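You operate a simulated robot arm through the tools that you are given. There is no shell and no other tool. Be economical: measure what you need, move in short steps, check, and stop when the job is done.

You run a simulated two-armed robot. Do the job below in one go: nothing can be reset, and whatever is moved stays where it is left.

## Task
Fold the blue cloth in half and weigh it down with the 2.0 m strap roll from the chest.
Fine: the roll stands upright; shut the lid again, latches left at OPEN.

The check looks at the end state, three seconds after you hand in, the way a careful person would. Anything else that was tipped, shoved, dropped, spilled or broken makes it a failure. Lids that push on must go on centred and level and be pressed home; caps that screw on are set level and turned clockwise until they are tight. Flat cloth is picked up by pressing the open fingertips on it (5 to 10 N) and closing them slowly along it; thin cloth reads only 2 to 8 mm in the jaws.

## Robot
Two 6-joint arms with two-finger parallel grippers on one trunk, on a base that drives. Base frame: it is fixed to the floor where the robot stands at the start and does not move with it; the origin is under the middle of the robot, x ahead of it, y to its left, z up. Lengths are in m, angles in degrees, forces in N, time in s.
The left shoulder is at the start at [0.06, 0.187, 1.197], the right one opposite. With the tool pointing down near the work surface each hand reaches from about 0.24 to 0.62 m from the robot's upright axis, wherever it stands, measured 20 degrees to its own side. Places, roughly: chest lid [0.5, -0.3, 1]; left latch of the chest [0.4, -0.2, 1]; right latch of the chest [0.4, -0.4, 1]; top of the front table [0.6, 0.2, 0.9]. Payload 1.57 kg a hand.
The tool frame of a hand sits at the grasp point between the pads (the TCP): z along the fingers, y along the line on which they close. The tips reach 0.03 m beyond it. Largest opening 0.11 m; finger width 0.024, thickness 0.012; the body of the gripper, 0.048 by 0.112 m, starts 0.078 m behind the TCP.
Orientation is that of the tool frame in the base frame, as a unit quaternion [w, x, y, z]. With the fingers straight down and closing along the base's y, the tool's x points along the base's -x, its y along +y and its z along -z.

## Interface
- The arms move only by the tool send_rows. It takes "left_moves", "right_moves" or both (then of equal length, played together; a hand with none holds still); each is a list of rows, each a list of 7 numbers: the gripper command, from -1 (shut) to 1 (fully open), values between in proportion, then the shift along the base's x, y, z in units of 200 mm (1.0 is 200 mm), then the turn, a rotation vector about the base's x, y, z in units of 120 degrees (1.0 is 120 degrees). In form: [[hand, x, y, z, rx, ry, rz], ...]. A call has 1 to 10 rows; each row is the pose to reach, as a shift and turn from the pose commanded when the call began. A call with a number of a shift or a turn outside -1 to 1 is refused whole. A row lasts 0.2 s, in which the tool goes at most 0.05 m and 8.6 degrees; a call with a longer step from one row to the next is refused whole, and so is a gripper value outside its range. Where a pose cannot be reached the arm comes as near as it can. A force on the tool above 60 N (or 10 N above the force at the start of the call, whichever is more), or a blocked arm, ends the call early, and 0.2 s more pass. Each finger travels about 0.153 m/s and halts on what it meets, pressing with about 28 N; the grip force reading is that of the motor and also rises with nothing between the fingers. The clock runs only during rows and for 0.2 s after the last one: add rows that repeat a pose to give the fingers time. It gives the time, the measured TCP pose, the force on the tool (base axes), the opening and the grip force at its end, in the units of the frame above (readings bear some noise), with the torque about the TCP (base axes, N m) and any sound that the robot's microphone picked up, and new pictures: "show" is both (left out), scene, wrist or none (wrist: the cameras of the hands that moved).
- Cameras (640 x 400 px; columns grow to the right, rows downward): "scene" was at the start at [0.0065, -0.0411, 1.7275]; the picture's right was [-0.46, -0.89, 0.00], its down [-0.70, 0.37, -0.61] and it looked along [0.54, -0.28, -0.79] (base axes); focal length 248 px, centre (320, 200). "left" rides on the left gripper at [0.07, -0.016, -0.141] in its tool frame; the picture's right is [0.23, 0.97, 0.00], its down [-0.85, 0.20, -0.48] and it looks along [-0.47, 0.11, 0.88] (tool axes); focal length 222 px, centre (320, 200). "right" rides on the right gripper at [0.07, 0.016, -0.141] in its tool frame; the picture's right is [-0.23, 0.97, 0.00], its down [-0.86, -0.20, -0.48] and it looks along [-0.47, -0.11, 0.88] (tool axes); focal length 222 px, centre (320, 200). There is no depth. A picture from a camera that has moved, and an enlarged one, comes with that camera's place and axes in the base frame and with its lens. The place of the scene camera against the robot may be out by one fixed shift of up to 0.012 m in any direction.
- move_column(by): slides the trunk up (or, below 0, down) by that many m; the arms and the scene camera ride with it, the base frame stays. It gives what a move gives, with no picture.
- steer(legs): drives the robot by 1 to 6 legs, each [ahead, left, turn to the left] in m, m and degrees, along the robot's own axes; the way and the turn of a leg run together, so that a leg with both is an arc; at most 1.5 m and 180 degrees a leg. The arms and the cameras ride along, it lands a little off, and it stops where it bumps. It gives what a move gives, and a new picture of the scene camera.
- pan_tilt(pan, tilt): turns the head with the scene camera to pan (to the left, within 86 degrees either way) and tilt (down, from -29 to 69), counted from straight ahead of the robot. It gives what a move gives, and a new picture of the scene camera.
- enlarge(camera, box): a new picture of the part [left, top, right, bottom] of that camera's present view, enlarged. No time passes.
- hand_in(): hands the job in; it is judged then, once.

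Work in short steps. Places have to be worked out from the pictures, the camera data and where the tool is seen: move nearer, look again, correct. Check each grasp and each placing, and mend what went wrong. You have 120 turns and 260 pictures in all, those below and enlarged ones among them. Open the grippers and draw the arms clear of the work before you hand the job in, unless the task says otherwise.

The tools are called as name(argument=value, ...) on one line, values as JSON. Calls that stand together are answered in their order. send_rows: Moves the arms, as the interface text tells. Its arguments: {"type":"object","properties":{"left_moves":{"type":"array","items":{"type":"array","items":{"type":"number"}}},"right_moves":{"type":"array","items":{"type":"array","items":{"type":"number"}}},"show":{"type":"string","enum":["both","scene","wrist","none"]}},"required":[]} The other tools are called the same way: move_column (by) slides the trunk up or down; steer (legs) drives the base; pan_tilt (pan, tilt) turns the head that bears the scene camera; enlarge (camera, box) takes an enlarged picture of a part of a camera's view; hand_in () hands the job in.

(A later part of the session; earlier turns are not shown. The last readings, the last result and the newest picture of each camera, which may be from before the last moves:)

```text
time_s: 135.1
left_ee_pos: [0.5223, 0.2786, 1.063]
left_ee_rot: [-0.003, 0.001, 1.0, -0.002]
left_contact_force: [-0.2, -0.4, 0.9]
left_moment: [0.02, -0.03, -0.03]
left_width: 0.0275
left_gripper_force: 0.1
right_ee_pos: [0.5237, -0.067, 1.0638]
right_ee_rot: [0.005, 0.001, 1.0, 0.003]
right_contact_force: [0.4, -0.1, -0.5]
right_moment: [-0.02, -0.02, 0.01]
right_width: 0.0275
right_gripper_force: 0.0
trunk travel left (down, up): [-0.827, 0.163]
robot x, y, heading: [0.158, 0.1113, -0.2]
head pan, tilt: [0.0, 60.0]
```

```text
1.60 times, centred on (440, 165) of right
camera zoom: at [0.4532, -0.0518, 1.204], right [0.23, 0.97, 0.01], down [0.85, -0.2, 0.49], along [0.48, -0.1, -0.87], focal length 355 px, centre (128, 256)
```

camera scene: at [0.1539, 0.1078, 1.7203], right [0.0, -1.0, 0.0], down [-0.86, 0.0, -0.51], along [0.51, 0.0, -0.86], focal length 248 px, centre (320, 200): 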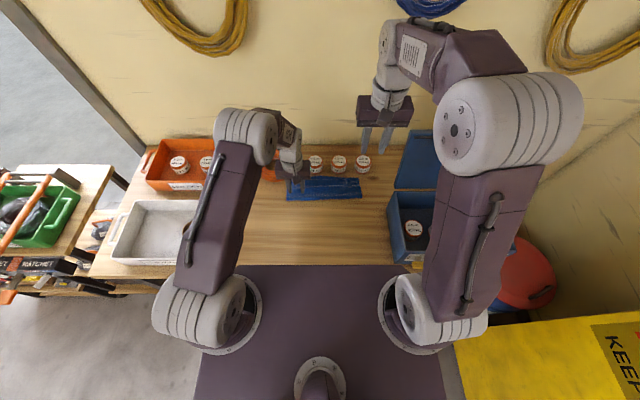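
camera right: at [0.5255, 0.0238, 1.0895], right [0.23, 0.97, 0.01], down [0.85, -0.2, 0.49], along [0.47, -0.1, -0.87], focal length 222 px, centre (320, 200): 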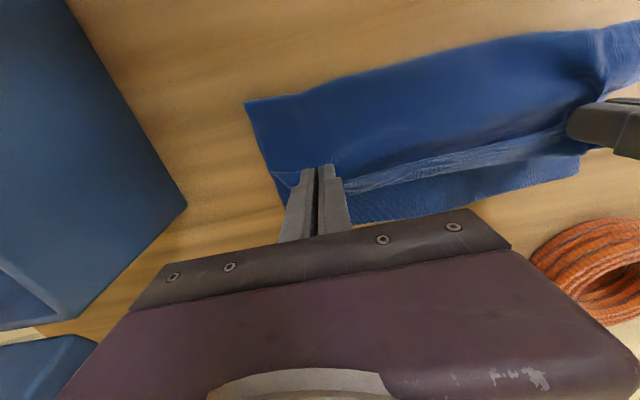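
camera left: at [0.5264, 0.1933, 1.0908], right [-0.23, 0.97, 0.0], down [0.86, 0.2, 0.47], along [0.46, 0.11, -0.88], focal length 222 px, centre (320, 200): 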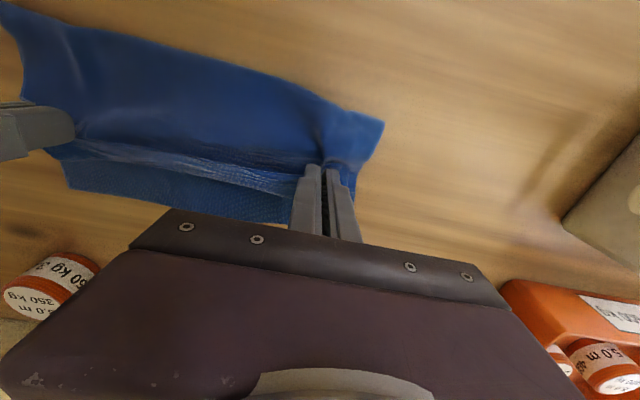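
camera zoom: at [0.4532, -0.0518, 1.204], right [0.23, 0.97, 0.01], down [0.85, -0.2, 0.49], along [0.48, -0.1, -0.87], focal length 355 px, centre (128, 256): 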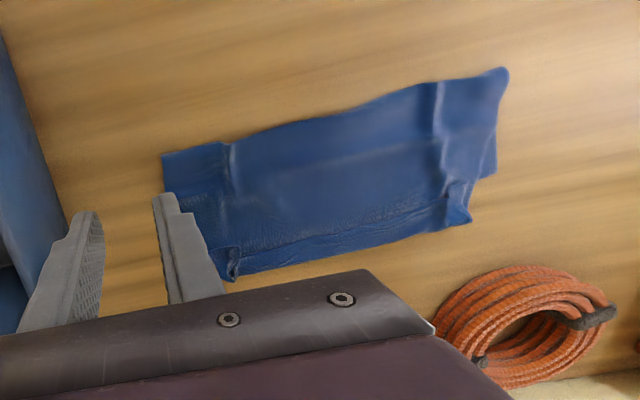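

The cloth is now folded to 0.141 m × 0.30 m (half of 0.289), lying flat; I accept it. Next the 2.0 m roll: I raise both hands and shift the base right 0.16 m so the right hand comes over the chest.

send_rows(left_moves=[[0, 0, 0, 0.2, 0, 0, 0], [0, -0.1, 0, 0.4, 0, 0, 0], [0, -0.2, 0, 0.6, 0, 0, 0], [0, -0.4, 0, 0.7, 0, 0, 0]], right_moves=[[0.4, -0.05, 0, 0.2, 0, 0, 0], [0.4, -0.1, -0.05, 0.4, 0, 0, 0], [0.4, -0.15, -0.15, 0.6, 0, 0, 0], [0.4, -0.15, -0.3, 0.75, 0, 0, 0]], show="none")

steer(legs=[[0, -0.16, 0]])

enlarge(camera="right", box=[120, 0, 520, 250])

```text
time_s: 136.1
left_ee_pos: [0.4389, 0.2769, 1.2026]
left_ee_rot: [-0.003, 0.001, 1.0, 0.0]
left_contact_force: [0.5, -1.0, 0.0]
left_moment: [0.02, 0.0, 0.01]
left_width: 0.055
left_gripper_force: 0.0
right_ee_pos: [0.4926, -0.1288, 1.214]
right_ee_rot: [0.005, 0.001, 1.0, 0.003]
right_contact_force: [-0.8, -0.5, 1.0]
right_moment: [0.03, -0.03, 0.01]
right_width: 0.0769
right_gripper_force: 0.0
trunk travel left (down, up): [-0.827, 0.163]
robot x, y, heading: [0.1567, 0.1142, 0.2]
head pan, tilt: [0.0, 60.0]
```

```text
time_s: 137.5
left_ee_pos: [0.4426, 0.1229, 1.2011]
left_ee_rot: [-0.004, 0.0, 1.0, -0.002]
left_contact_force: [-0.5, 0.1, -0.6]
left_moment: [-0.05, -0.02, 0.01]
left_width: 0.0548
left_gripper_force: 0.1
right_ee_pos: [0.494, -0.2824, 1.2143]
right_ee_rot: [0.006, 0.001, 1.0, 0.002]
right_contact_force: [0.2, 0.7, 1.0]
right_moment: [-0.03, 0.01, 0.02]
right_width: 0.0767
right_gripper_force: 0.0
trunk travel left (down, up): [-0.827, 0.163]
robot x, y, heading: [0.1572, -0.0412, 0.1]
head pan, tilt: [0.0, 60.0]
camera scene: at [0.1654, -0.0462, 1.7202], right [0.0, -1.0, 0.0], down [-0.87, 0.0, -0.5], along [0.5, 0.0, -0.87], focal length 248 px, centre (320, 200)
```

scene: 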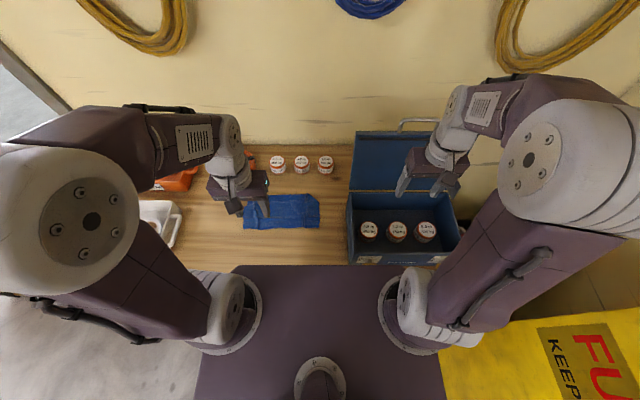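

```text
1.60 times, centred on (320, 125) of right
camera zoom: at [0.4245, -0.2677, 1.3546], right [0.23, 0.97, 0.01], down [0.85, -0.2, 0.49], along [0.47, -0.11, -0.87], focal length 355 px, centre (320, 320)
```

zoom: 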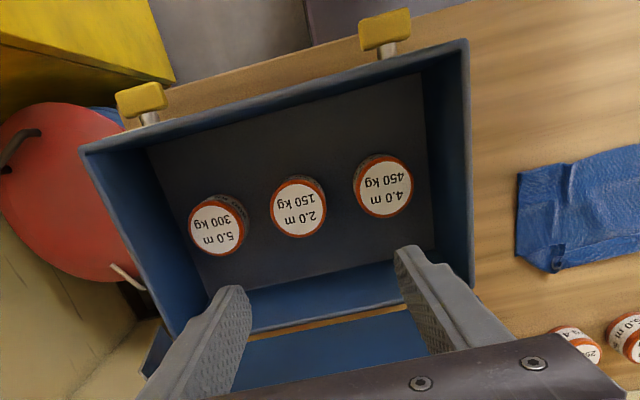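

The 2.0 m roll's centre is about (0.497, −0.308). I centre over it and descend in two stages.

send_rows(right_moves=[[0.4, 0.015, -0.1, -0.1, 0, 0, 0], [0.4, 0.015, -0.13, -0.25, 0, 0, 0], [0.4, 0.015, -0.13, -0.45, 0, 0, 0], [0.4, 0.015, -0.13, -0.65, 0, 0, 0], [0.4, 0.015, -0.13, -0.85, 0, 0, 0], [0.4, 0.015, -0.13, -1.0, 0, 0, 0], [0.4, 0.015, -0.13, -1.0, 0, 0, 0]], show="wrist")

enlarge(camera="scene", box=[340, 170, 470, 260])

```text
time_s: 139.1
left_ee_pos: [0.4425, 0.121, 1.2011]
left_ee_rot: [-0.004, 0.0, 1.0, -0.002]
left_contact_force: [-0.1, -0.8, -0.4]
left_moment: [-0.02, -0.04, 0.0]
left_width: 0.055
left_gripper_force: 0.1
right_ee_pos: [0.4975, -0.3129, 1.0135]
right_ee_rot: [0.006, 0.002, 1.0, 0.003]
right_contact_force: [0.0, -0.5, 1.1]
right_moment: [-0.01, -0.02, 0.04]
right_width: 0.0772
right_gripper_force: 0.0
trunk travel left (down, up): [-0.827, 0.163]
robot x, y, heading: [0.1584, -0.0454, 0.0]
head pan, tilt: [0.0, 60.0]
camera right: at [0.4273, -0.2983, 1.1532], right [0.23, 0.97, 0.01], down [0.85, -0.2, 0.49], along [0.47, -0.1, -0.87], focal length 222 px, centre (320, 200)
```

right: 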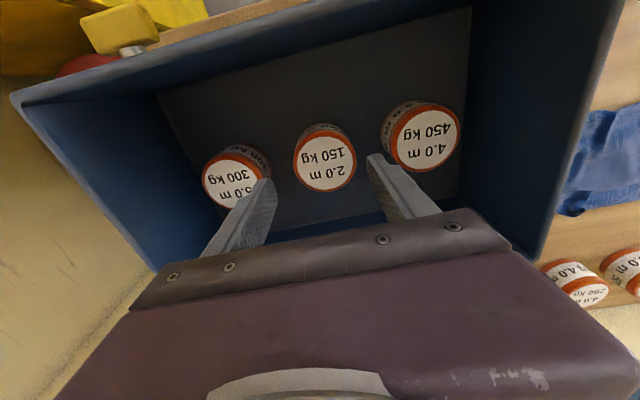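

```text
4.44 times, centred on (405, 215) of scene
camera zoom: at [0.165, -0.0504, 1.7202], right [0.0, -1.0, 0.0], down [-0.87, 0.0, -0.5], along [0.5, 0.0, -0.87], focal length 1100 px, centre (-58, 133)
```

zoom: 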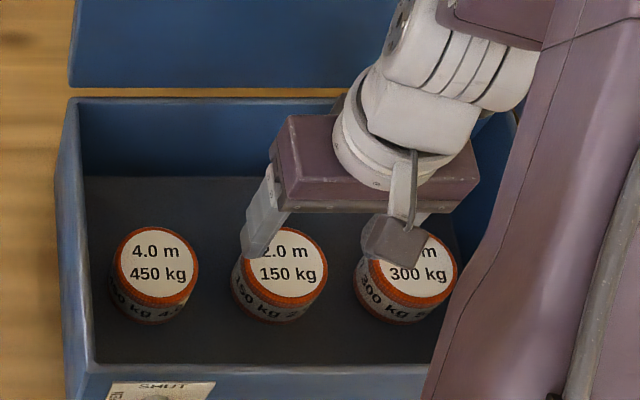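

The roll is 5 mm left and 4 mm ahead of the hand axis; I correct and go down around it, then close.

send_rows(right_moves=[[0.4, 0.018, 0.024, -0.05, 0, 0, 0], [0.4, 0.018, 0.024, -0.15, 0, 0, 0], [0.4, 0.018, 0.024, -0.25, 0, 0, 0], [0.4, 0.018, 0.024, -0.35, 0, 0, 0], [0.4, 0.018, 0.024, -0.43, 0, 0, 0], [0.4, 0.018, 0.024, -0.43, 0, 0, 0]], show="wrist")

enlarge(camera="scene", box=[340, 170, 470, 260])

```text
time_s: 140.5
left_ee_pos: [0.4428, 0.1202, 1.202]
left_ee_rot: [-0.004, 0.0, 1.0, -0.002]
left_contact_force: [1.0, -0.4, -1.0]
left_moment: [0.0, -0.02, 0.04]
left_width: 0.0554
left_gripper_force: 0.1
right_ee_pos: [0.5007, -0.3063, 0.9363]
right_ee_rot: [0.004, 0.0, 1.0, 0.006]
right_contact_force: [0.4, 0.8, 0.4]
right_moment: [-0.01, -0.04, 0.01]
right_width: 0.0769
right_gripper_force: 0.0
right hand out of reach, approached as far as the arm can: row 5, 6
trunk travel left (down, up): [-0.827, 0.163]
robot x, y, heading: [0.1577, -0.0421, -0.0]
head pan, tilt: [0.0, 60.0]
camera right: at [0.4314, -0.2917, 1.0782], right [0.23, 0.97, 0.01], down [0.85, -0.21, 0.48], along [0.47, -0.1, -0.88], focal length 222 px, centre (320, 200)
```

right: 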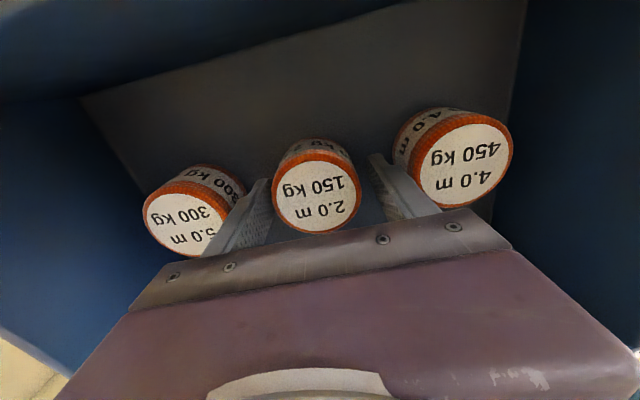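

```text
4.44 times, centred on (405, 215) of scene
camera zoom: at [0.1654, -0.0505, 1.7202], right [0.0, -1.0, 0.0], down [-0.87, 0.0, -0.5], along [0.5, 0.0, -0.87], focal length 1100 px, centre (-58, 133)
```

zoom: 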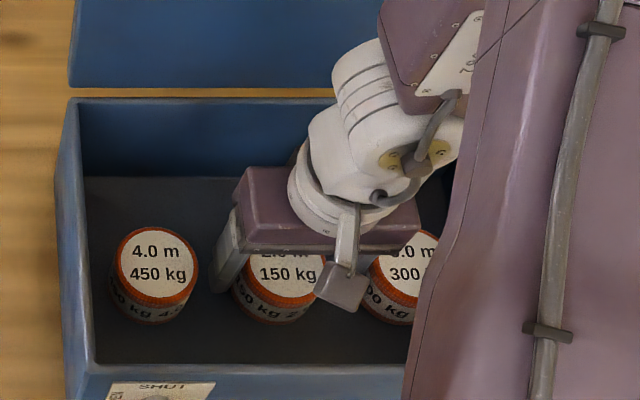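

The fingers straddle the roll; the arm bottomed out at z 0.936, so I lower the trunk 10 mm and close.

move_column(by=-0.01)

send_rows(right_moves=[[0.3, 0, 0, 0, 0, 0, 0], [0.2, 0, 0, 0, 0, 0, 0], [0.1, 0, 0, 0, 0, 0, 0], [0, 0, 0, 0, 0, 0, 0], [-0.1, 0, 0, 0, 0, 0, 0], [-0.1, 0, 0, 0, 0, 0, 0]], show="wrist")

```text
time_s: 141.1
left_ee_pos: [0.4436, 0.1209, 1.1919]
left_ee_rot: [-0.004, -0.001, 1.0, -0.001]
left_contact_force: [0.3, 0.0, 0.2]
left_moment: [0.02, -0.02, 0.03]
left_width: 0.055
left_gripper_force: 0.1
right_ee_pos: [0.5003, -0.3065, 0.9264]
right_ee_rot: [0.004, 0.001, 1.0, 0.006]
right_contact_force: [0.5, -0.1, -0.4]
right_moment: [0.04, 0.01, 0.0]
right_width: 0.0772
right_gripper_force: 0.0
trunk travel left (down, up): [-0.817, 0.173]
robot x, y, heading: [0.1554, -0.0411, -0.3]
head pan, tilt: [0.0, 60.0]
```

```text
time_s: 142.5
left_ee_pos: [0.441, 0.1205, 1.191]
left_ee_rot: [-0.003, 0.0, 1.0, -0.002]
left_contact_force: [-0.4, 0.0, -0.3]
left_moment: [0.02, 0.01, 0.03]
left_width: 0.0551
left_gripper_force: 0.1
right_ee_pos: [0.5028, -0.3072, 0.9271]
right_ee_rot: [0.004, 0.002, 1.0, 0.005]
right_contact_force: [0.8, -2.0, 3.1]
right_moment: [-0.24, -0.01, 0.0]
right_width: 0.0648
right_gripper_force: 27.8
trunk travel left (down, up): [-0.817, 0.173]
robot x, y, heading: [0.1581, -0.0467, 0.1]
head pan, tilt: [0.0, 60.0]
camera right: at [0.4315, -0.2919, 1.0683], right [0.23, 0.97, 0.01], down [0.85, -0.21, 0.48], along [0.47, -0.1, -0.88], focal length 222 px, centre (320, 200)
```

right: 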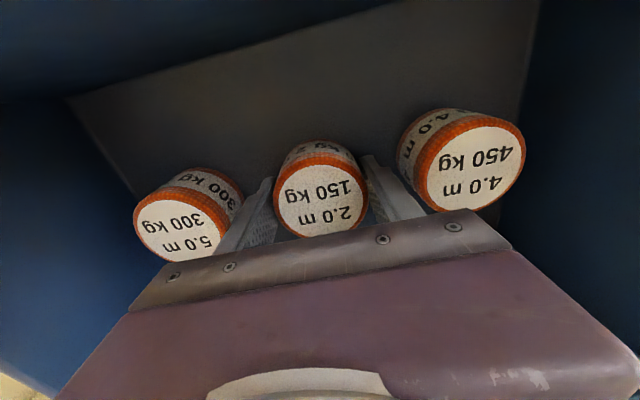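

Gripped (65 mm, 28 N). I lift straight up 0.18 m.

send_rows(right_moves=[[-0.3, 0, 0, 0.1, 0, 0, 0], [-0.3, 0, 0, 0.25, 0, 0, 0], [-0.3, 0, 0, 0.4, 0, 0, 0], [-0.3, 0, 0, 0.55, 0, 0, 0], [-0.3, 0, 0, 0.7, 0, 0, 0], [-0.3, 0, 0, 0.85, 0, 0, 0], [-0.3, 0, 0, 0.95, 0, 0, 0]], show="scene")

enlarge(camera="scene", box=[220, 140, 480, 280])

```text
time_s: 144.1
left_ee_pos: [0.4428, 0.1206, 1.1907]
left_ee_rot: [-0.004, 0.0, 1.0, -0.002]
left_contact_force: [0.6, 0.3, 0.4]
left_moment: [-0.02, 0.03, -0.05]
left_width: 0.0551
left_gripper_force: 0.1
right_ee_pos: [0.5006, -0.3067, 1.1167]
right_ee_rot: [0.004, 0.001, 1.0, 0.005]
right_contact_force: [-0.3, 0.8, 0.5]
right_moment: [-0.02, 0.04, 0.0]
right_width: 0.0384
right_gripper_force: 0.1
right hand out of reach, approached as far as the arm can: row 1
trunk travel left (down, up): [-0.817, 0.173]
robot x, y, heading: [0.1576, -0.0437, -0.1]
head pan, tilt: [0.0, 60.0]
camera scene: at [0.1652, -0.0504, 1.7102], right [0.0, -1.0, 0.0], down [-0.87, 0.0, -0.5], along [0.5, 0.0, -0.87], focal length 248 px, centre (320, 200)
```

scene: 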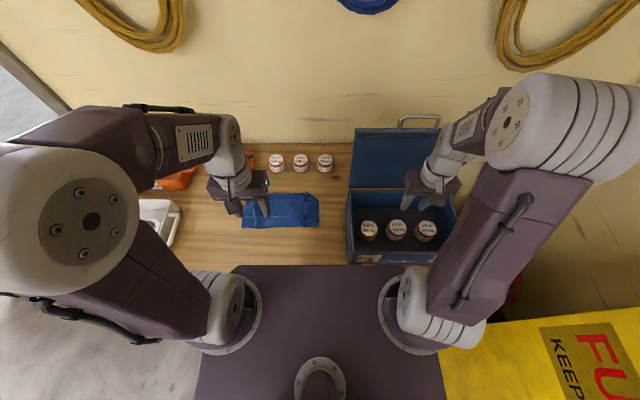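

```text
2.46 times, centred on (350, 210) of scene
camera zoom: at [0.1652, -0.0504, 1.7102], right [0.0, -1.0, 0.0], down [-0.87, 0.0, -0.5], along [0.5, 0.0, -0.87], focal length 609 px, centre (246, 175)
```

zoom: 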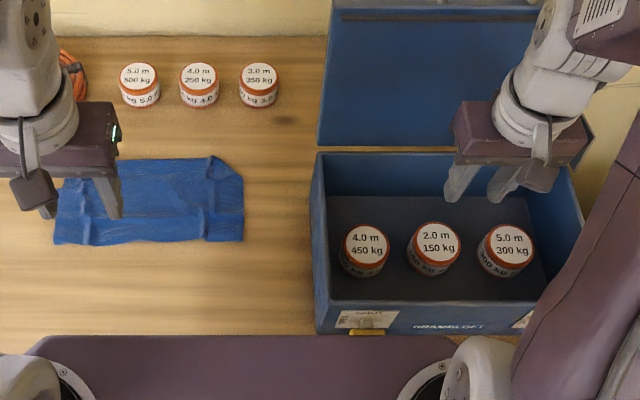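

The roll slipped out and stands where it was. I'll regrip with the trunk 25 mm lower for reach margin, grip fully, and lift with the trunk slowly.

move_column(by=-0.025)

send_rows(right_moves=[[0.4, 0.004, -0.007, 0, 0, 0, 0], [0.4, 0.004, -0.007, -0.1, 0, 0, 0], [0.4, 0.004, -0.007, -0.3, 0, 0, 0], [0.4, 0.004, -0.007, -0.5, 0, 0, 0], [0.4, 0.004, -0.007, -0.65, 0, 0, 0], [0.4, 0.004, -0.007, -0.76, 0, 0, 0], [0.4, 0.004, -0.007, -0.84, 0, 0, 0], [0.4, 0.004, -0.007, -0.84, 0, 0, 0]], show="wrist")

```text
time_s: 144.8
left_ee_pos: [0.4432, 0.1204, 1.1659]
left_ee_rot: [-0.004, 0.0, 1.0, -0.001]
left_contact_force: [0.4, -0.5, -0.2]
left_moment: [0.01, 0.02, -0.02]
left_width: 0.055
left_gripper_force: 0.0
right_ee_pos: [0.5013, -0.3077, 1.0925]
right_ee_rot: [0.005, 0.0, 1.0, 0.006]
right_contact_force: [0.5, 0.0, -0.3]
right_moment: [-0.03, 0.01, 0.02]
right_width: 0.0386
right_gripper_force: 0.1
trunk travel left (down, up): [-0.792, 0.198]
robot x, y, heading: [0.1629, -0.0454, -0.2]
head pan, tilt: [0.0, 60.0]
```

```text
time_s: 146.6
left_ee_pos: [0.4424, 0.1212, 1.1667]
left_ee_rot: [-0.003, 0.0, 1.0, -0.002]
left_contact_force: [-0.1, -0.5, 0.0]
left_moment: [0.0, 0.0, 0.03]
left_width: 0.0551
left_gripper_force: 0.1
right_ee_pos: [0.5028, -0.3076, 0.9242]
right_ee_rot: [0.003, 0.001, 1.0, 0.005]
right_contact_force: [0.2, -0.7, -0.2]
right_moment: [-0.03, -0.04, 0.01]
right_width: 0.0774
right_gripper_force: 0.1
trunk travel left (down, up): [-0.792, 0.198]
robot x, y, heading: [0.1573, -0.0412, 0.4]
head pan, tilt: [0.0, 60.0]
camera right: at [0.432, -0.2933, 1.0647], right [0.23, 0.97, 0.01], down [0.85, -0.21, 0.48], along [0.47, -0.1, -0.88], focal length 222 px, centre (320, 200)
```

right: 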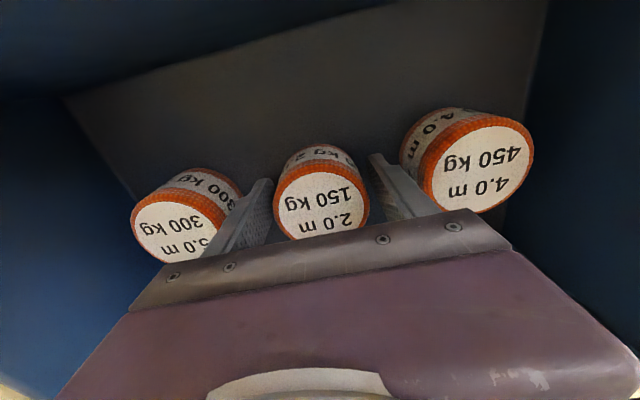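

Centred. I close fully, hold a while, then test-lift with the trunk.

send_rows(right_moves=[[0.2, 0, 0, 0, 0, 0, 0], [0.1, 0, 0, 0, 0, 0, 0], [-0.3, 0, 0, 0, 0, 0, 0], [-1, 0, 0, 0, 0, 0, 0], [-1, 0, 0, 0, 0, 0, 0], [-1, 0, 0, 0, 0, 0, 0]], show="none")

move_column(by=0.03)

enlarge(camera="right", box=[120, 60, 520, 310])

```text
time_s: 148.0
left_ee_pos: [0.4422, 0.1199, 1.1671]
left_ee_rot: [-0.004, 0.0, 1.0, -0.002]
left_contact_force: [-0.5, -0.1, 0.0]
left_moment: [-0.01, 0.01, -0.03]
left_width: 0.0549
left_gripper_force: 0.1
right_ee_pos: [0.5023, -0.3084, 0.9239]
right_ee_rot: [0.004, 0.0, 1.0, 0.006]
right_contact_force: [-0.4, -1.7, 1.2]
right_moment: [-0.14, 0.01, -0.03]
right_width: 0.0646
right_gripper_force: 27.8
trunk travel left (down, up): [-0.792, 0.198]
robot x, y, heading: [0.1558, -0.0434, -0.1]
head pan, tilt: [0.0, 60.0]
```

```text
time_s: 148.8
left_ee_pos: [0.4433, 0.1207, 1.197]
left_ee_rot: [-0.004, 0.0, 1.0, -0.003]
left_contact_force: [0.3, 0.0, -0.2]
left_moment: [0.0, 0.01, -0.01]
left_width: 0.055
left_gripper_force: 0.0
right_ee_pos: [0.5019, -0.3079, 0.9539]
right_ee_rot: [0.005, 0.001, 1.0, 0.006]
right_contact_force: [0.0, -1.1, -1.9]
right_moment: [0.0, 0.02, 0.0]
right_width: 0.0644
right_gripper_force: 28.5
trunk travel left (down, up): [-0.822, 0.168]
robot x, y, heading: [0.157, -0.0442, 0.1]
head pan, tilt: [0.0, 60.0]
```

```text
1.60 times, centred on (320, 185) of right
camera zoom: at [0.4323, -0.2934, 1.0948], right [0.23, 0.97, 0.01], down [0.85, -0.21, 0.48], along [0.47, -0.1, -0.88], focal length 355 px, centre (320, 224)
```

zoom: 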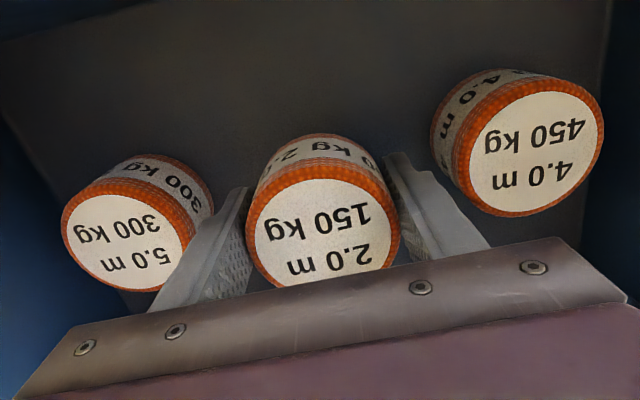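

The roll is lifted (about 2 N). I raise the trunk 0.13 m more, then drive left 0.15 m, keeping the grip shut.

move_column(by=0.13)

steer(legs=[[0, 0.155, 0]])

enlarge(camera="right", box=[120, 0, 640, 310])

```text
time_s: 150.3
left_ee_pos: [0.4424, 0.1206, 1.3269]
left_ee_rot: [-0.004, 0.001, 1.0, -0.001]
left_contact_force: [-1.1, -0.1, 0.2]
left_moment: [-0.01, 0.0, 0.0]
left_width: 0.0549
left_gripper_force: 0.1
right_ee_pos: [0.5014, -0.3088, 1.0837]
right_ee_rot: [0.005, 0.001, 1.0, 0.006]
right_contact_force: [-0.6, -1.0, -2.7]
right_moment: [-0.03, 0.0, 0.01]
right_width: 0.0642
right_gripper_force: 28.5
trunk travel left (down, up): [-0.952, 0.038]
robot x, y, heading: [0.161, -0.0473, 0.2]
head pan, tilt: [0.0, 60.0]
```

```text
time_s: 151.7
left_ee_pos: [0.4427, 0.2701, 1.3279]
left_ee_rot: [-0.004, 0.001, 1.0, 0.0]
left_contact_force: [-0.5, 0.2, -0.4]
left_moment: [0.02, 0.01, -0.01]
left_width: 0.0551
left_gripper_force: 0.1
right_ee_pos: [0.5011, -0.1569, 1.0836]
right_ee_rot: [0.004, 0.001, 1.0, 0.008]
right_contact_force: [0.2, -0.1, -1.6]
right_moment: [0.0, 0.01, -0.02]
right_width: 0.064
right_gripper_force: 28.5
trunk travel left (down, up): [-0.952, 0.038]
robot x, y, heading: [0.159, 0.1126, 0.1]
head pan, tilt: [0.0, 60.0]
camera scene: at [0.1658, 0.0984, 1.8452], right [0.0, -1.0, 0.0], down [-0.87, 0.0, -0.5], along [0.5, 0.0, -0.87], focal length 248 px, centre (320, 200)
```

scene: 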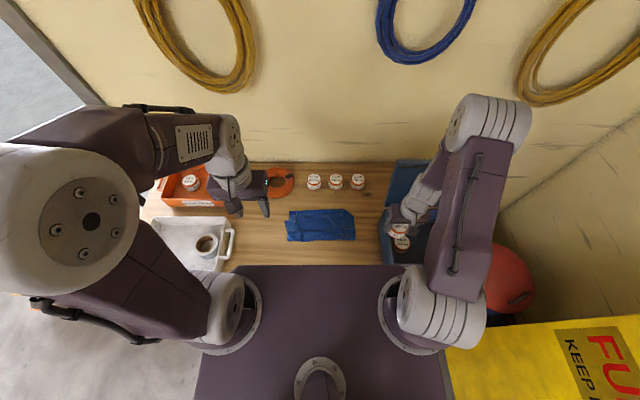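

```text
1.23 times, centred on (380, 155) of right
camera zoom: at [0.4322, -0.1426, 1.2241], right [0.23, 0.97, 0.02], down [0.85, -0.21, 0.48], along [0.47, -0.1, -0.88], focal length 273 px, centre (246, 255)
```

zoom: 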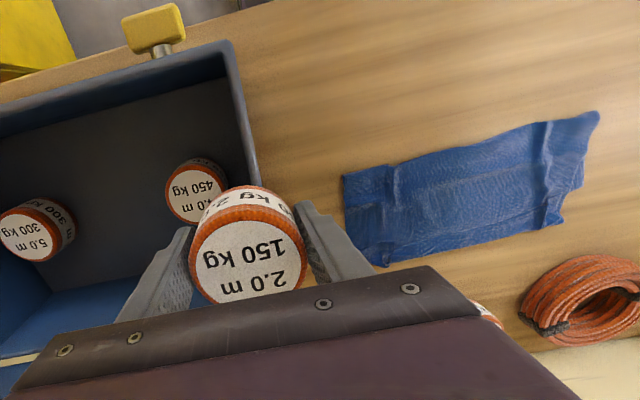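

Roll held above the left part of the chest. I move it over the cloth's middle (x 0.585, y 0.09).

send_rows(right_moves=[[-1, 0.05, 0.12, 0.02, 0, 0, 0], [-1, 0.1, 0.25, 0.02, 0, 0, 0], [-1, 0.16, 0.4, 0.02, 0, 0, 0], [-1, 0.22, 0.55, 0.02, 0, 0, 0], [-1, 0.28, 0.7, 0.02, 0, 0, 0], [-1, 0.34, 0.85, 0.02, 0, 0, 0], [-1, 0.42, 1.0, 0.02, 0, 0, 0], [-1, 0.42, 1.0, 0.02, 0, 0, 0]], show="none")

move_column(by=-0.1)

enlarge(camera="scene", box=[250, 160, 410, 260])

enlarge(camera="right", box=[120, 0, 640, 310])

```text
time_s: 153.5
left_ee_pos: [0.443, 0.2736, 1.3263]
left_ee_rot: [-0.005, 0.0, 1.0, -0.001]
left_contact_force: [-0.1, 0.1, 0.1]
left_moment: [0.01, -0.03, 0.01]
left_width: 0.0549
left_gripper_force: 0.0
right_ee_pos: [0.5868, 0.0461, 1.088]
right_ee_rot: [0.004, 0.001, 1.0, 0.006]
right_contact_force: [0.4, -1.5, -1.7]
right_moment: [0.03, 0.02, 0.02]
right_width: 0.064
right_gripper_force: 28.0
trunk travel left (down, up): [-0.952, 0.038]
robot x, y, heading: [0.1589, 0.1138, -0.0]
head pan, tilt: [0.0, 60.0]
```

```text
time_s: 154.9
left_ee_pos: [0.4424, 0.2745, 1.2267]
left_ee_rot: [-0.004, 0.0, 1.0, -0.002]
left_contact_force: [0.8, 0.4, 0.6]
left_moment: [-0.01, -0.03, -0.01]
left_width: 0.055
left_gripper_force: 0.1
right_ee_pos: [0.5865, 0.0456, 0.988]
right_ee_rot: [0.004, 0.001, 1.0, 0.006]
right_contact_force: [0.1, 0.3, -1.0]
right_moment: [0.01, 0.02, -0.02]
right_width: 0.0643
right_gripper_force: 28.2
trunk travel left (down, up): [-0.852, 0.138]
robot x, y, heading: [0.157, 0.1131, 0.3]
head pan, tilt: [0.0, 60.0]
```

```text
4.00 times, centred on (330, 210) of scene
camera zoom: at [0.1657, 0.1033, 1.7452], right [0.0, -1.0, 0.0], down [-0.87, 0.0, -0.5], along [0.5, 0.0, -0.87], focal length 990 px, centre (280, 160)
```

zoom: 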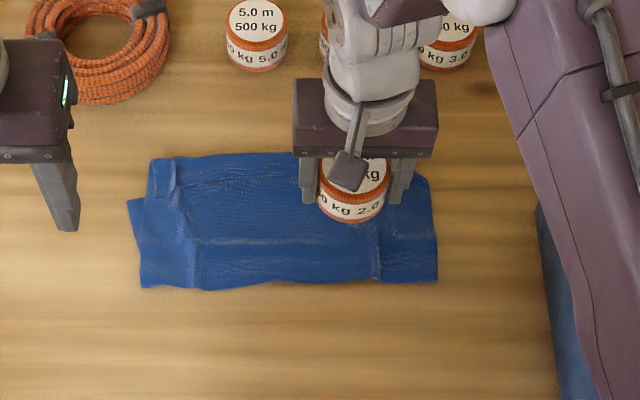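

```text
1.23 times, centred on (380, 155) of right
camera zoom: at [0.5165, 0.0609, 1.1289], right [0.23, 0.97, 0.01], down [0.85, -0.21, 0.48], along [0.47, -0.1, -0.88], focal length 273 px, centre (246, 255)
```

zoom: 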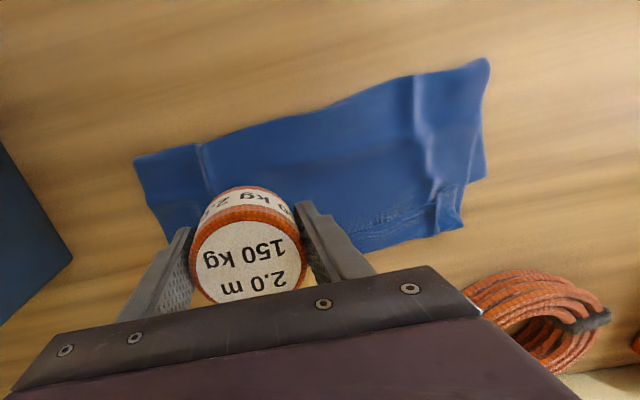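

I shift 50 mm left to the cloth's middle and lower to about 1 cm above it, then step down to contact.

send_rows(right_moves=[[-1, -0.01, 0.12, 0, 0, 0, 0], [-1, -0.02, 0.25, -0.05, 0, 0, 0], [-1, -0.02, 0.25, -0.15, 0, 0, 0], [-1, -0.02, 0.25, -0.23, 0, 0, 0], [-1, -0.02, 0.25, -0.265, 0, 0, 0], [-1, -0.02, 0.25, -0.28, 0, 0, 0], [-1, -0.02, 0.25, -0.295, 0, 0, 0], [-1, -0.02, 0.25, -0.305, 0, 0, 0], [-1, -0.02, 0.25, -0.305, 0, 0, 0]], show="none")

enlarge(camera="scene", box=[250, 160, 410, 260])

```text
time_s: 156.9
left_ee_pos: [0.4424, 0.2742, 1.2276]
left_ee_rot: [-0.005, 0.0, 1.0, -0.003]
left_contact_force: [0.2, 0.7, 0.0]
left_moment: [0.02, 0.0, 0.01]
left_width: 0.0551
left_gripper_force: 0.1
right_ee_pos: [0.5822, 0.0944, 0.927]
right_ee_rot: [0.005, 0.001, 1.0, 0.006]
right_contact_force: [-0.1, 0.1, -1.2]
right_moment: [0.01, -0.01, 0.01]
right_width: 0.0643
right_gripper_force: 27.9
trunk travel left (down, up): [-0.852, 0.138]
robot x, y, heading: [0.1584, 0.1113, -0.0]
head pan, tilt: [0.0, 60.0]
```

```text
4.00 times, centred on (330, 210) of scene
camera zoom: at [0.1658, 0.1035, 1.7452], right [0.0, -1.0, 0.0], down [-0.87, 0.0, -0.5], along [0.5, 0.0, -0.87], focal length 990 px, centre (280, 160)
```

zoom: 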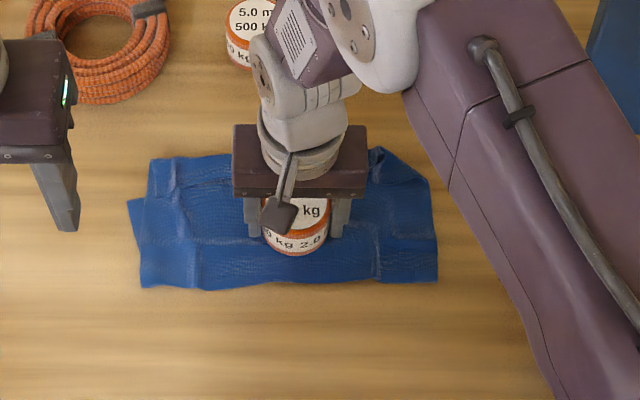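

Not yet touching. I step down further.

send_rows(right_moves=[[-1, 0, 0, -0.01, 0, 0, 0], [-1, 0, 0, -0.02, 0, 0, 0], [-1, 0, 0, -0.03, 0, 0, 0], [-1, 0, 0, -0.03, 0, 0, 0]], show="none")

```text
time_s: 157.9
left_ee_pos: [0.443, 0.2744, 1.2268]
left_ee_rot: [-0.004, -0.001, 1.0, -0.002]
left_contact_force: [0.4, -0.4, 0.2]
left_moment: [0.01, 0.0, 0.01]
left_width: 0.0551
left_gripper_force: 0.1
right_ee_pos: [0.5829, 0.0964, 0.9218]
right_ee_rot: [0.005, 0.001, 1.0, 0.006]
right_contact_force: [-0.6, -0.3, -2.5]
right_moment: [-0.03, -0.01, 0.02]
right_width: 0.0644
right_gripper_force: 28.1
trunk travel left (down, up): [-0.852, 0.138]
robot x, y, heading: [0.1576, 0.1107, -0.3]
head pan, tilt: [0.0, 60.0]
```

send_rows(right_moves=[[-1, 0, 0, -0.01, 0, 0, 0], [-1, 0, 0, -0.018, 0, 0, 0], [-1, 0, 0, -0.025, 0, 0, 0], [-1, 0, 0, -0.025, 0, 0, 0]], show="none")

enlarge(camera="scene", box=[290, 185, 350, 225])

```text
time_s: 158.9
left_ee_pos: [0.4426, 0.2749, 1.2271]
left_ee_rot: [-0.004, -0.001, 1.0, -0.001]
left_contact_force: [-0.4, 0.1, -0.7]
left_moment: [0.01, 0.03, 0.01]
left_width: 0.0551
left_gripper_force: 0.0
right_ee_pos: [0.5825, 0.0959, 0.9153]
right_ee_rot: [0.004, 0.001, 1.0, 0.006]
right_contact_force: [1.0, -0.3, 1.2]
right_moment: [-0.04, -0.02, 0.01]
right_width: 0.0643
right_gripper_force: 28.0
trunk travel left (down, up): [-0.852, 0.138]
robot x, y, heading: [0.1585, 0.1116, -0.0]
head pan, tilt: [0.0, 60.0]
```

```text
10.00 times, centred on (320, 205) of scene
camera zoom: at [0.1655, 0.1036, 1.7452], right [0.0, -1.0, 0.0], down [-0.87, 0.0, -0.5], along [0.5, 0.0, -0.87], focal length 2475 px, centre (320, 150)
```

zoom: 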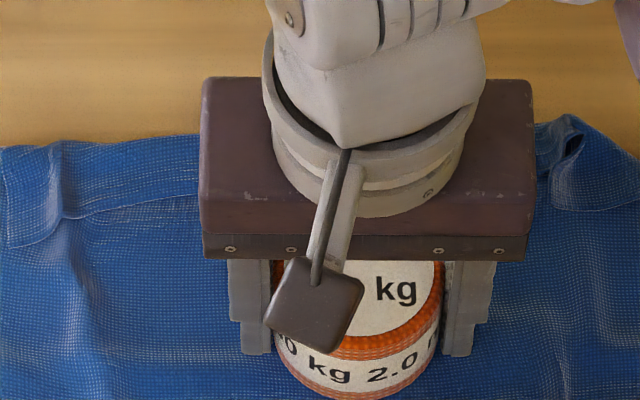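

It is touching (weight taken up). I open slowly and rise straight up.

send_rows(right_moves=[[-1, 0, 0, -0.004, 0, 0, 0], [0.22, 0, 0, -0.004, 0, 0, 0], [0.3, 0, 0, -0.004, 0, 0, 0], [0.4, 0, 0, -0.002, 0, 0, 0], [0.4, 0, 0, 0.1, 0, 0, 0], [0.4, 0, 0, 0.25, 0, 0, 0], [0.4, 0, 0, 0.45, 0, 0, 0], [0.4, 0, 0, 0.65, 0, 0, 0], [0.4, -0.15, -0.1, 0.8, 0, 0, 0], [0.4, -0.3, -0.2, 0.95, 0, 0, 0]], show="none")

enlarge(camera="scene", box=[250, 160, 410, 260])

enlarge(camera="right", box=[240, 0, 640, 250])

```text
time_s: 161.1
left_ee_pos: [0.4409, 0.2735, 1.2278]
left_ee_rot: [-0.002, -0.001, 1.0, -0.001]
left_contact_force: [-0.5, -0.7, 0.2]
left_moment: [0.04, -0.05, 0.02]
left_width: 0.055
left_gripper_force: 0.1
right_ee_pos: [0.5198, 0.0559, 1.1063]
right_ee_rot: [0.006, 0.001, 1.0, 0.007]
right_contact_force: [-0.9, 0.2, -0.5]
right_moment: [-0.03, 0.0, 0.01]
right_width: 0.077
right_gripper_force: 0.1
trunk travel left (down, up): [-0.852, 0.138]
robot x, y, heading: [0.1568, 0.111, -0.0]
head pan, tilt: [0.0, 60.0]
```

```text
4.00 times, centred on (330, 210) of scene
camera zoom: at [0.1624, 0.1022, 1.7452], right [0.0, -1.0, 0.0], down [-0.87, 0.0, -0.5], along [0.5, 0.0, -0.87], focal length 990 px, centre (280, 160)
```

zoom: 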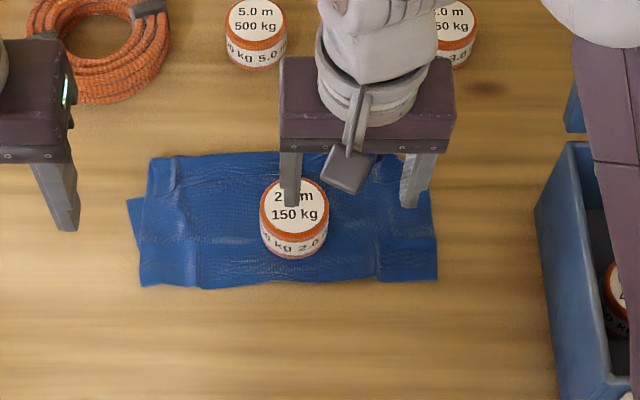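

```text
1.60 times, centred on (440, 125) of right
camera zoom: at [0.4496, 0.0705, 1.2473], right [0.23, 0.97, 0.02], down [0.85, -0.21, 0.48], along [0.47, -0.1, -0.87], focal length 355 px, centre (128, 320)
```

zoom: 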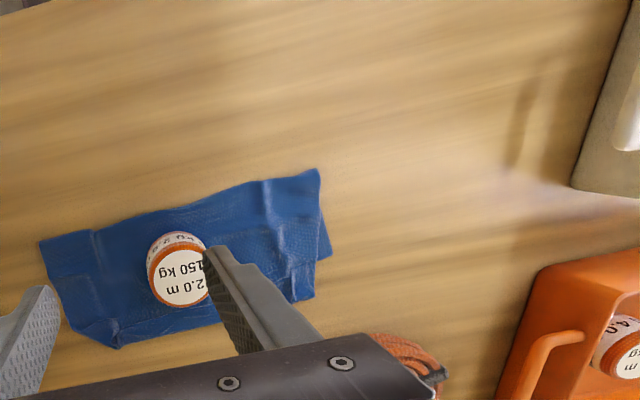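

The 2.0 m roll stands upright on the folded cloth. Now the lid: I'll straddle the handle bar from above with jaws closing along x, and bring the lid down by moving base and trunk. First raise the trunk and turn the right hand −90° about z.

move_column(by=0.13)

send_rows(right_moves=[[0, -0.03, -0.03, 0.05, 0, 0, -0.071], [0, -0.06, -0.06, 0.1, 0, 0, -0.142], [0, -0.09, -0.09, 0.15, 0, 0, -0.213], [0, -0.12, -0.12, 0.2, 0, 0, -0.284], [0, -0.15, -0.15, 0.25, 0, 0, -0.355], [0, -0.18, -0.18, 0.3, 0, 0, -0.426], [0, -0.2, -0.2, 0.35, 0, 0, -0.497], [0, -0.2, -0.25, 0.4, 0, 0, -0.568], [0, -0.2, -0.3, 0.45, 0, 0, -0.639], [0, -0.2, -0.35, 0.5, 0, 0, -0.71]], show="none")

steer(legs=[[0, -0.2, 0]])

```text
time_s: 162.7
left_ee_pos: [0.443, 0.2743, 1.356]
left_ee_rot: [-0.005, 0.0, 1.0, -0.002]
left_contact_force: [0.3, -0.4, -0.4]
left_moment: [0.0, 0.01, 0.02]
left_width: 0.0551
left_gripper_force: 0.1
right_ee_pos: [0.523, 0.0564, 1.2351]
right_ee_rot: [0.004, 0.001, 1.0, 0.005]
right_contact_force: [-0.9, -0.3, 0.5]
right_moment: [-0.02, 0.0, -0.02]
right_width: 0.0769
right_gripper_force: 0.0
trunk travel left (down, up): [-0.982, 0.008]
robot x, y, heading: [0.1625, 0.113, 0.2]
head pan, tilt: [0.0, 60.0]
```

```text
time_s: 164.8
left_ee_pos: [0.4432, 0.2735, 1.3564]
left_ee_rot: [-0.003, 0.001, 1.0, -0.002]
left_contact_force: [1.1, 0.0, 0.6]
left_moment: [0.01, -0.02, 0.01]
left_width: 0.0549
left_gripper_force: 0.1
right_ee_pos: [0.4819, -0.0142, 1.335]
right_ee_rot: [0.007, 0.678, 0.735, 0.002]
right_contact_force: [-0.4, 0.1, -0.4]
right_moment: [0.02, -0.02, 0.01]
right_width: 0.0547
right_gripper_force: 0.0
trunk travel left (down, up): [-0.982, 0.008]
robot x, y, heading: [0.1614, 0.1091, 0.1]
head pan, tilt: [0.0, 60.0]
```

```text
time_s: 166.5
left_ee_pos: [0.4435, 0.0777, 1.3568]
left_ee_rot: [-0.004, -0.002, 1.0, -0.003]
left_contact_force: [-0.2, 0.4, -0.7]
left_moment: [-0.01, 0.01, 0.02]
left_width: 0.0549
left_gripper_force: 0.0
right_ee_pos: [0.4815, -0.2098, 1.3359]
right_ee_rot: [0.008, 0.677, 0.736, 0.0]
right_contact_force: [0.8, 1.2, -0.5]
right_moment: [-0.06, 0.0, -0.02]
right_width: 0.0551
right_gripper_force: 0.2
trunk travel left (down, up): [-0.982, 0.008]
robot x, y, heading: [0.1625, -0.09, 0.3]
head pan, tilt: [0.0, 60.0]
camera scene: at [0.1656, -0.0909, 1.8752], right [0.0, -1.0, 0.0], down [-0.87, 0.0, -0.5], along [0.5, 0.0, -0.87], focal length 248 px, centre (320, 200)
```

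scene: 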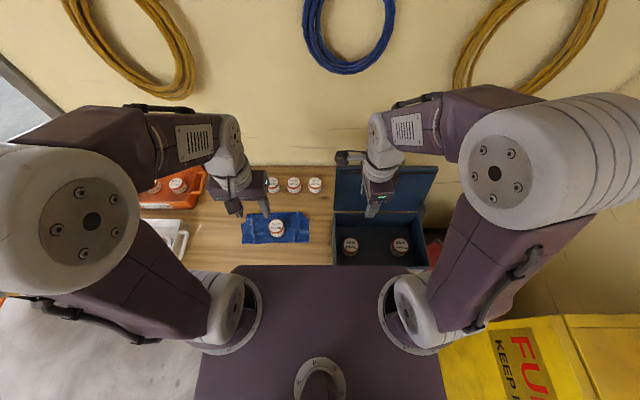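

Good. I look at the handle's exact place from the scene and right wrist cameras.

enlarge(camera="scene", box=[320, 130, 460, 220])

enlarge(camera="right", box=[0, 0, 640, 400])

```text
4.44 times, centred on (390, 175) of scene
camera zoom: at [0.1656, -0.0909, 1.8752], right [0.0, -1.0, 0.0], down [-0.87, 0.0, -0.5], along [0.5, 0.0, -0.87], focal length 1100 px, centre (9, 311)
```

zoom: 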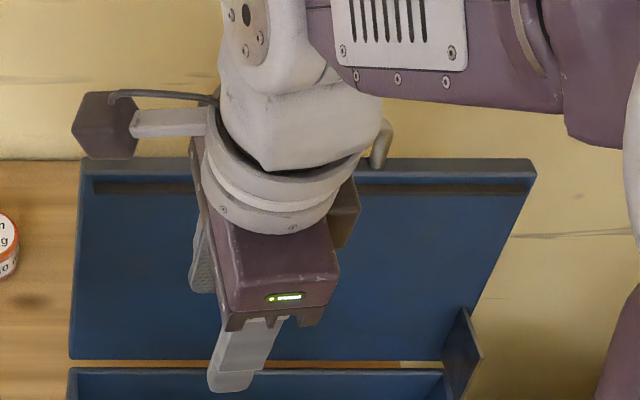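

```text
1.00 times, centred on (320, 200) of right (not enlarged: the box is as wide or as high as the picture)
camera zoom: at [0.4919, -0.1368, 1.4766], right [0.99, -0.15, 0.01], down [-0.13, -0.86, 0.49], along [-0.06, -0.48, -0.87], focal length 222 px, centre (320, 200)
```

zoom: 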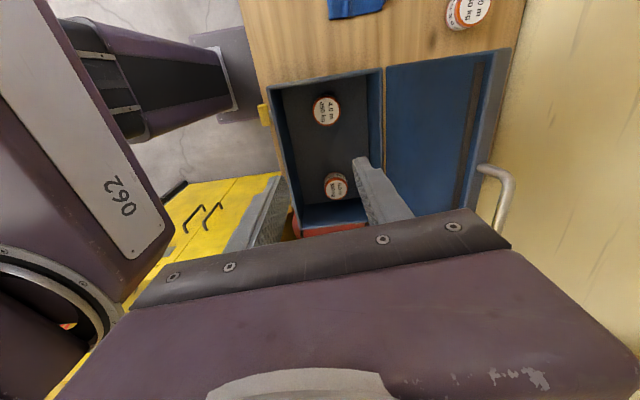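

The bar is near (0.66, −0.306, 1.285). I rise, move over it at z 1.365, and check before descending.

send_rows(right_moves=[[0, 0, -0.15, 0.08, 0, 0, -0.02], [0, 0, -0.3, 0.15, 0, 0, -0.04], [0, 0.1, -0.45, 0.15, 0, 0, -0.04], [0, 0.25, -0.48, 0.15, 0, 0, -0.04], [0, 0.4, -0.48, 0.15, 0, 0, -0.04], [0, 0.55, -0.48, 0.15, 0, 0, -0.04], [0, 0.7, -0.48, 0.15, 0, 0, -0.04], [0, 0.82, -0.48, 0.15, 0, 0, -0.04], [0, 0.87, -0.48, 0.15, 0, 0, -0.04], [0, 0.87, -0.48, 0.15, 0, 0, -0.04]], show="both")

```text
time_s: 168.7
left_ee_pos: [0.4434, 0.0733, 1.3579]
left_ee_rot: [-0.003, -0.001, 1.0, -0.002]
left_contact_force: [0.1, 0.0, 0.4]
left_moment: [-0.02, 0.03, 0.01]
left_width: 0.0552
left_gripper_force: 0.1
right_ee_pos: [0.6578, -0.3106, 1.3659]
right_ee_rot: [0.008, 0.707, 0.707, 0.001]
right_contact_force: [-0.1, -0.2, 0.7]
right_moment: [0.01, -0.01, 0.0]
right_width: 0.055
right_gripper_force: 0.1
trunk travel left (down, up): [-0.982, 0.008]
robot x, y, heading: [0.159, -0.0954, 0.1]
head pan, tilt: [0.0, 60.0]
camera scene: at [0.1652, -0.0984, 1.8752], right [0.0, -1.0, 0.0], down [-0.87, 0.0, -0.5], along [0.5, 0.0, -0.87], focal length 248 px, centre (320, 200)
camera right: at [0.672, -0.2401, 1.5071], right [0.97, -0.23, 0.01], down [-0.21, -0.85, 0.48], along [-0.1, -0.47, -0.88], focal length 222 px, centre (320, 200)
```

scene: 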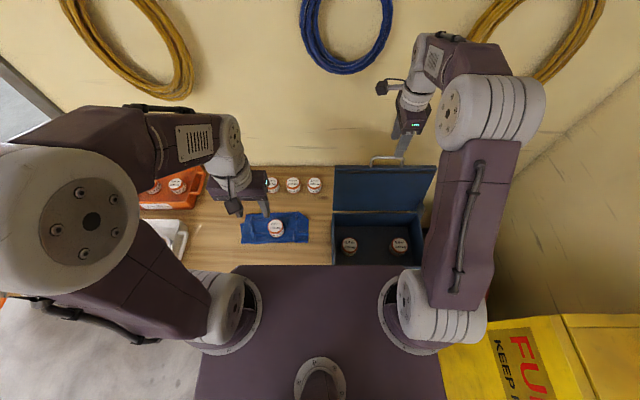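
right: 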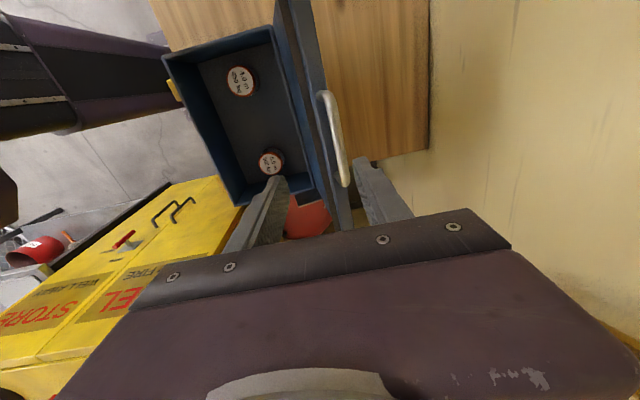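

The bar is at x ≈ 0.678. I shift 20 mm ahead and go down to straddle it.

send_rows(right_moves=[[0.1, 0.05, 0.01, 0, 0, 0, 0], [0.1, 0.1, 0.02, 0, 0, 0, 0], [0.1, 0.1, 0.02, -0.1, 0, 0, 0], [0.1, 0.1, 0.02, -0.2, 0, 0, 0], [0.1, 0.1, 0.02, -0.28, 0, 0, 0], [0.1, 0.1, 0.02, -0.34, 0, 0, 0], [0.1, 0.1, 0.02, -0.34, 0, 0, 0]], show="wrist")

enlarge(camera="scene", box=[320, 80, 460, 220])

```text
time_s: 170.3
left_ee_pos: [0.4437, 0.0723, 1.3569]
left_ee_rot: [-0.005, 0.0, 1.0, -0.002]
left_contact_force: [-0.3, -0.7, -0.3]
left_moment: [-0.04, 0.0, -0.03]
left_width: 0.0552
left_gripper_force: 0.0
right_ee_pos: [0.6759, -0.3076, 1.2963]
right_ee_rot: [0.008, 0.707, 0.707, 0.001]
right_contact_force: [0.2, 0.2, 0.1]
right_moment: [-0.03, 0.01, 0.01]
right_width: 0.0606
right_gripper_force: 0.1
trunk travel left (down, up): [-0.982, 0.008]
robot x, y, heading: [0.1586, -0.0915, 0.1]
head pan, tilt: [0.0, 60.0]
camera right: at [0.6918, -0.2357, 1.438], right [0.97, -0.23, 0.01], down [-0.21, -0.85, 0.48], along [-0.1, -0.47, -0.88], focal length 222 px, centre (320, 200)
```

right: 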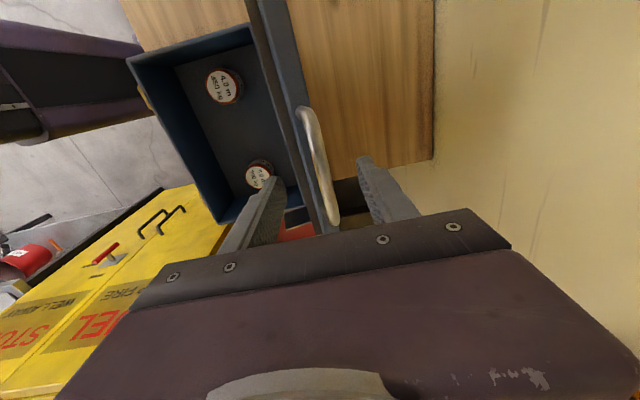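

```text
2.86 times, centred on (390, 150) of scene
camera zoom: at [0.1655, -0.0985, 1.8752], right [0.0, -1.0, 0.0], down [-0.87, 0.0, -0.5], along [0.5, 0.0, -0.87], focal length 707 px, centre (120, 343)
```

zoom: 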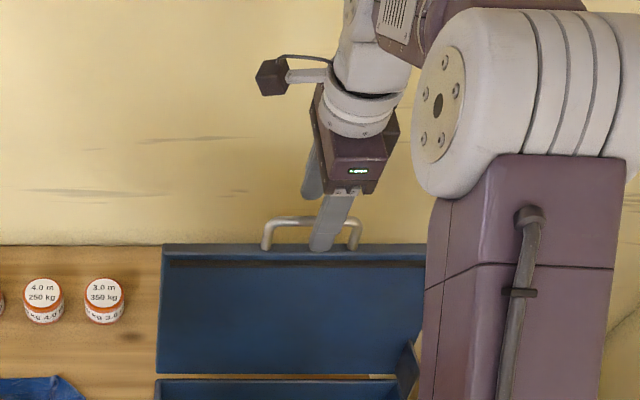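

The bar proves to be at about (0.678, z 1.26). I lower 22 mm more and narrow the jaws to 30 mm around it.

send_rows(right_moves=[[0.1, 0.01, 0, -0.05, 0, 0, 0], [0.1, 0.01, 0, -0.11, 0, 0, 0], [-0.2, 0.01, 0, -0.11, 0, 0, 0], [-0.45, 0.01, 0, -0.11, 0, 0, 0], [-0.45, 0.01, 0, -0.11, 0, 0, 0]], show="wrist")

enlarge(camera="scene", box=[350, 90, 430, 190])

```text
time_s: 171.5
left_ee_pos: [0.4425, 0.0734, 1.3577]
left_ee_rot: [-0.004, -0.001, 1.0, -0.002]
left_contact_force: [0.1, 0.8, 0.5]
left_moment: [0.0, -0.01, 0.01]
left_width: 0.0551
left_gripper_force: 0.0
right_ee_pos: [0.6792, -0.3068, 1.276]
right_ee_rot: [0.007, 0.707, 0.707, 0.001]
right_contact_force: [0.4, 0.2, 0.4]
right_moment: [-0.01, 0.0, 0.02]
right_width: 0.0303
right_gripper_force: 0.1
trunk travel left (down, up): [-0.982, 0.008]
robot x, y, heading: [0.1614, -0.0929, 0.1]
head pan, tilt: [0.0, 60.0]
camera right: at [0.6942, -0.2353, 1.4163], right [0.97, -0.23, 0.01], down [-0.21, -0.85, 0.48], along [-0.1, -0.47, -0.88], focal length 222 px, centre (320, 200)
```

right: 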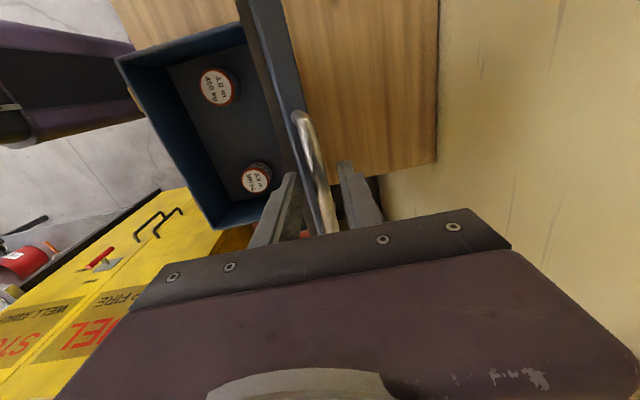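

```text
4.00 times, centred on (390, 140) of scene
camera zoom: at [0.166, -0.0985, 1.8752], right [0.0, -1.0, 0.0], down [-0.87, 0.0, -0.5], along [0.5, 0.0, -0.87], focal length 990 px, centre (40, 440)
```

zoom: 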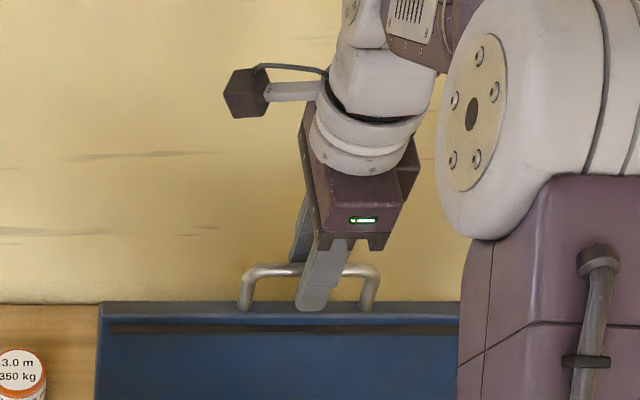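

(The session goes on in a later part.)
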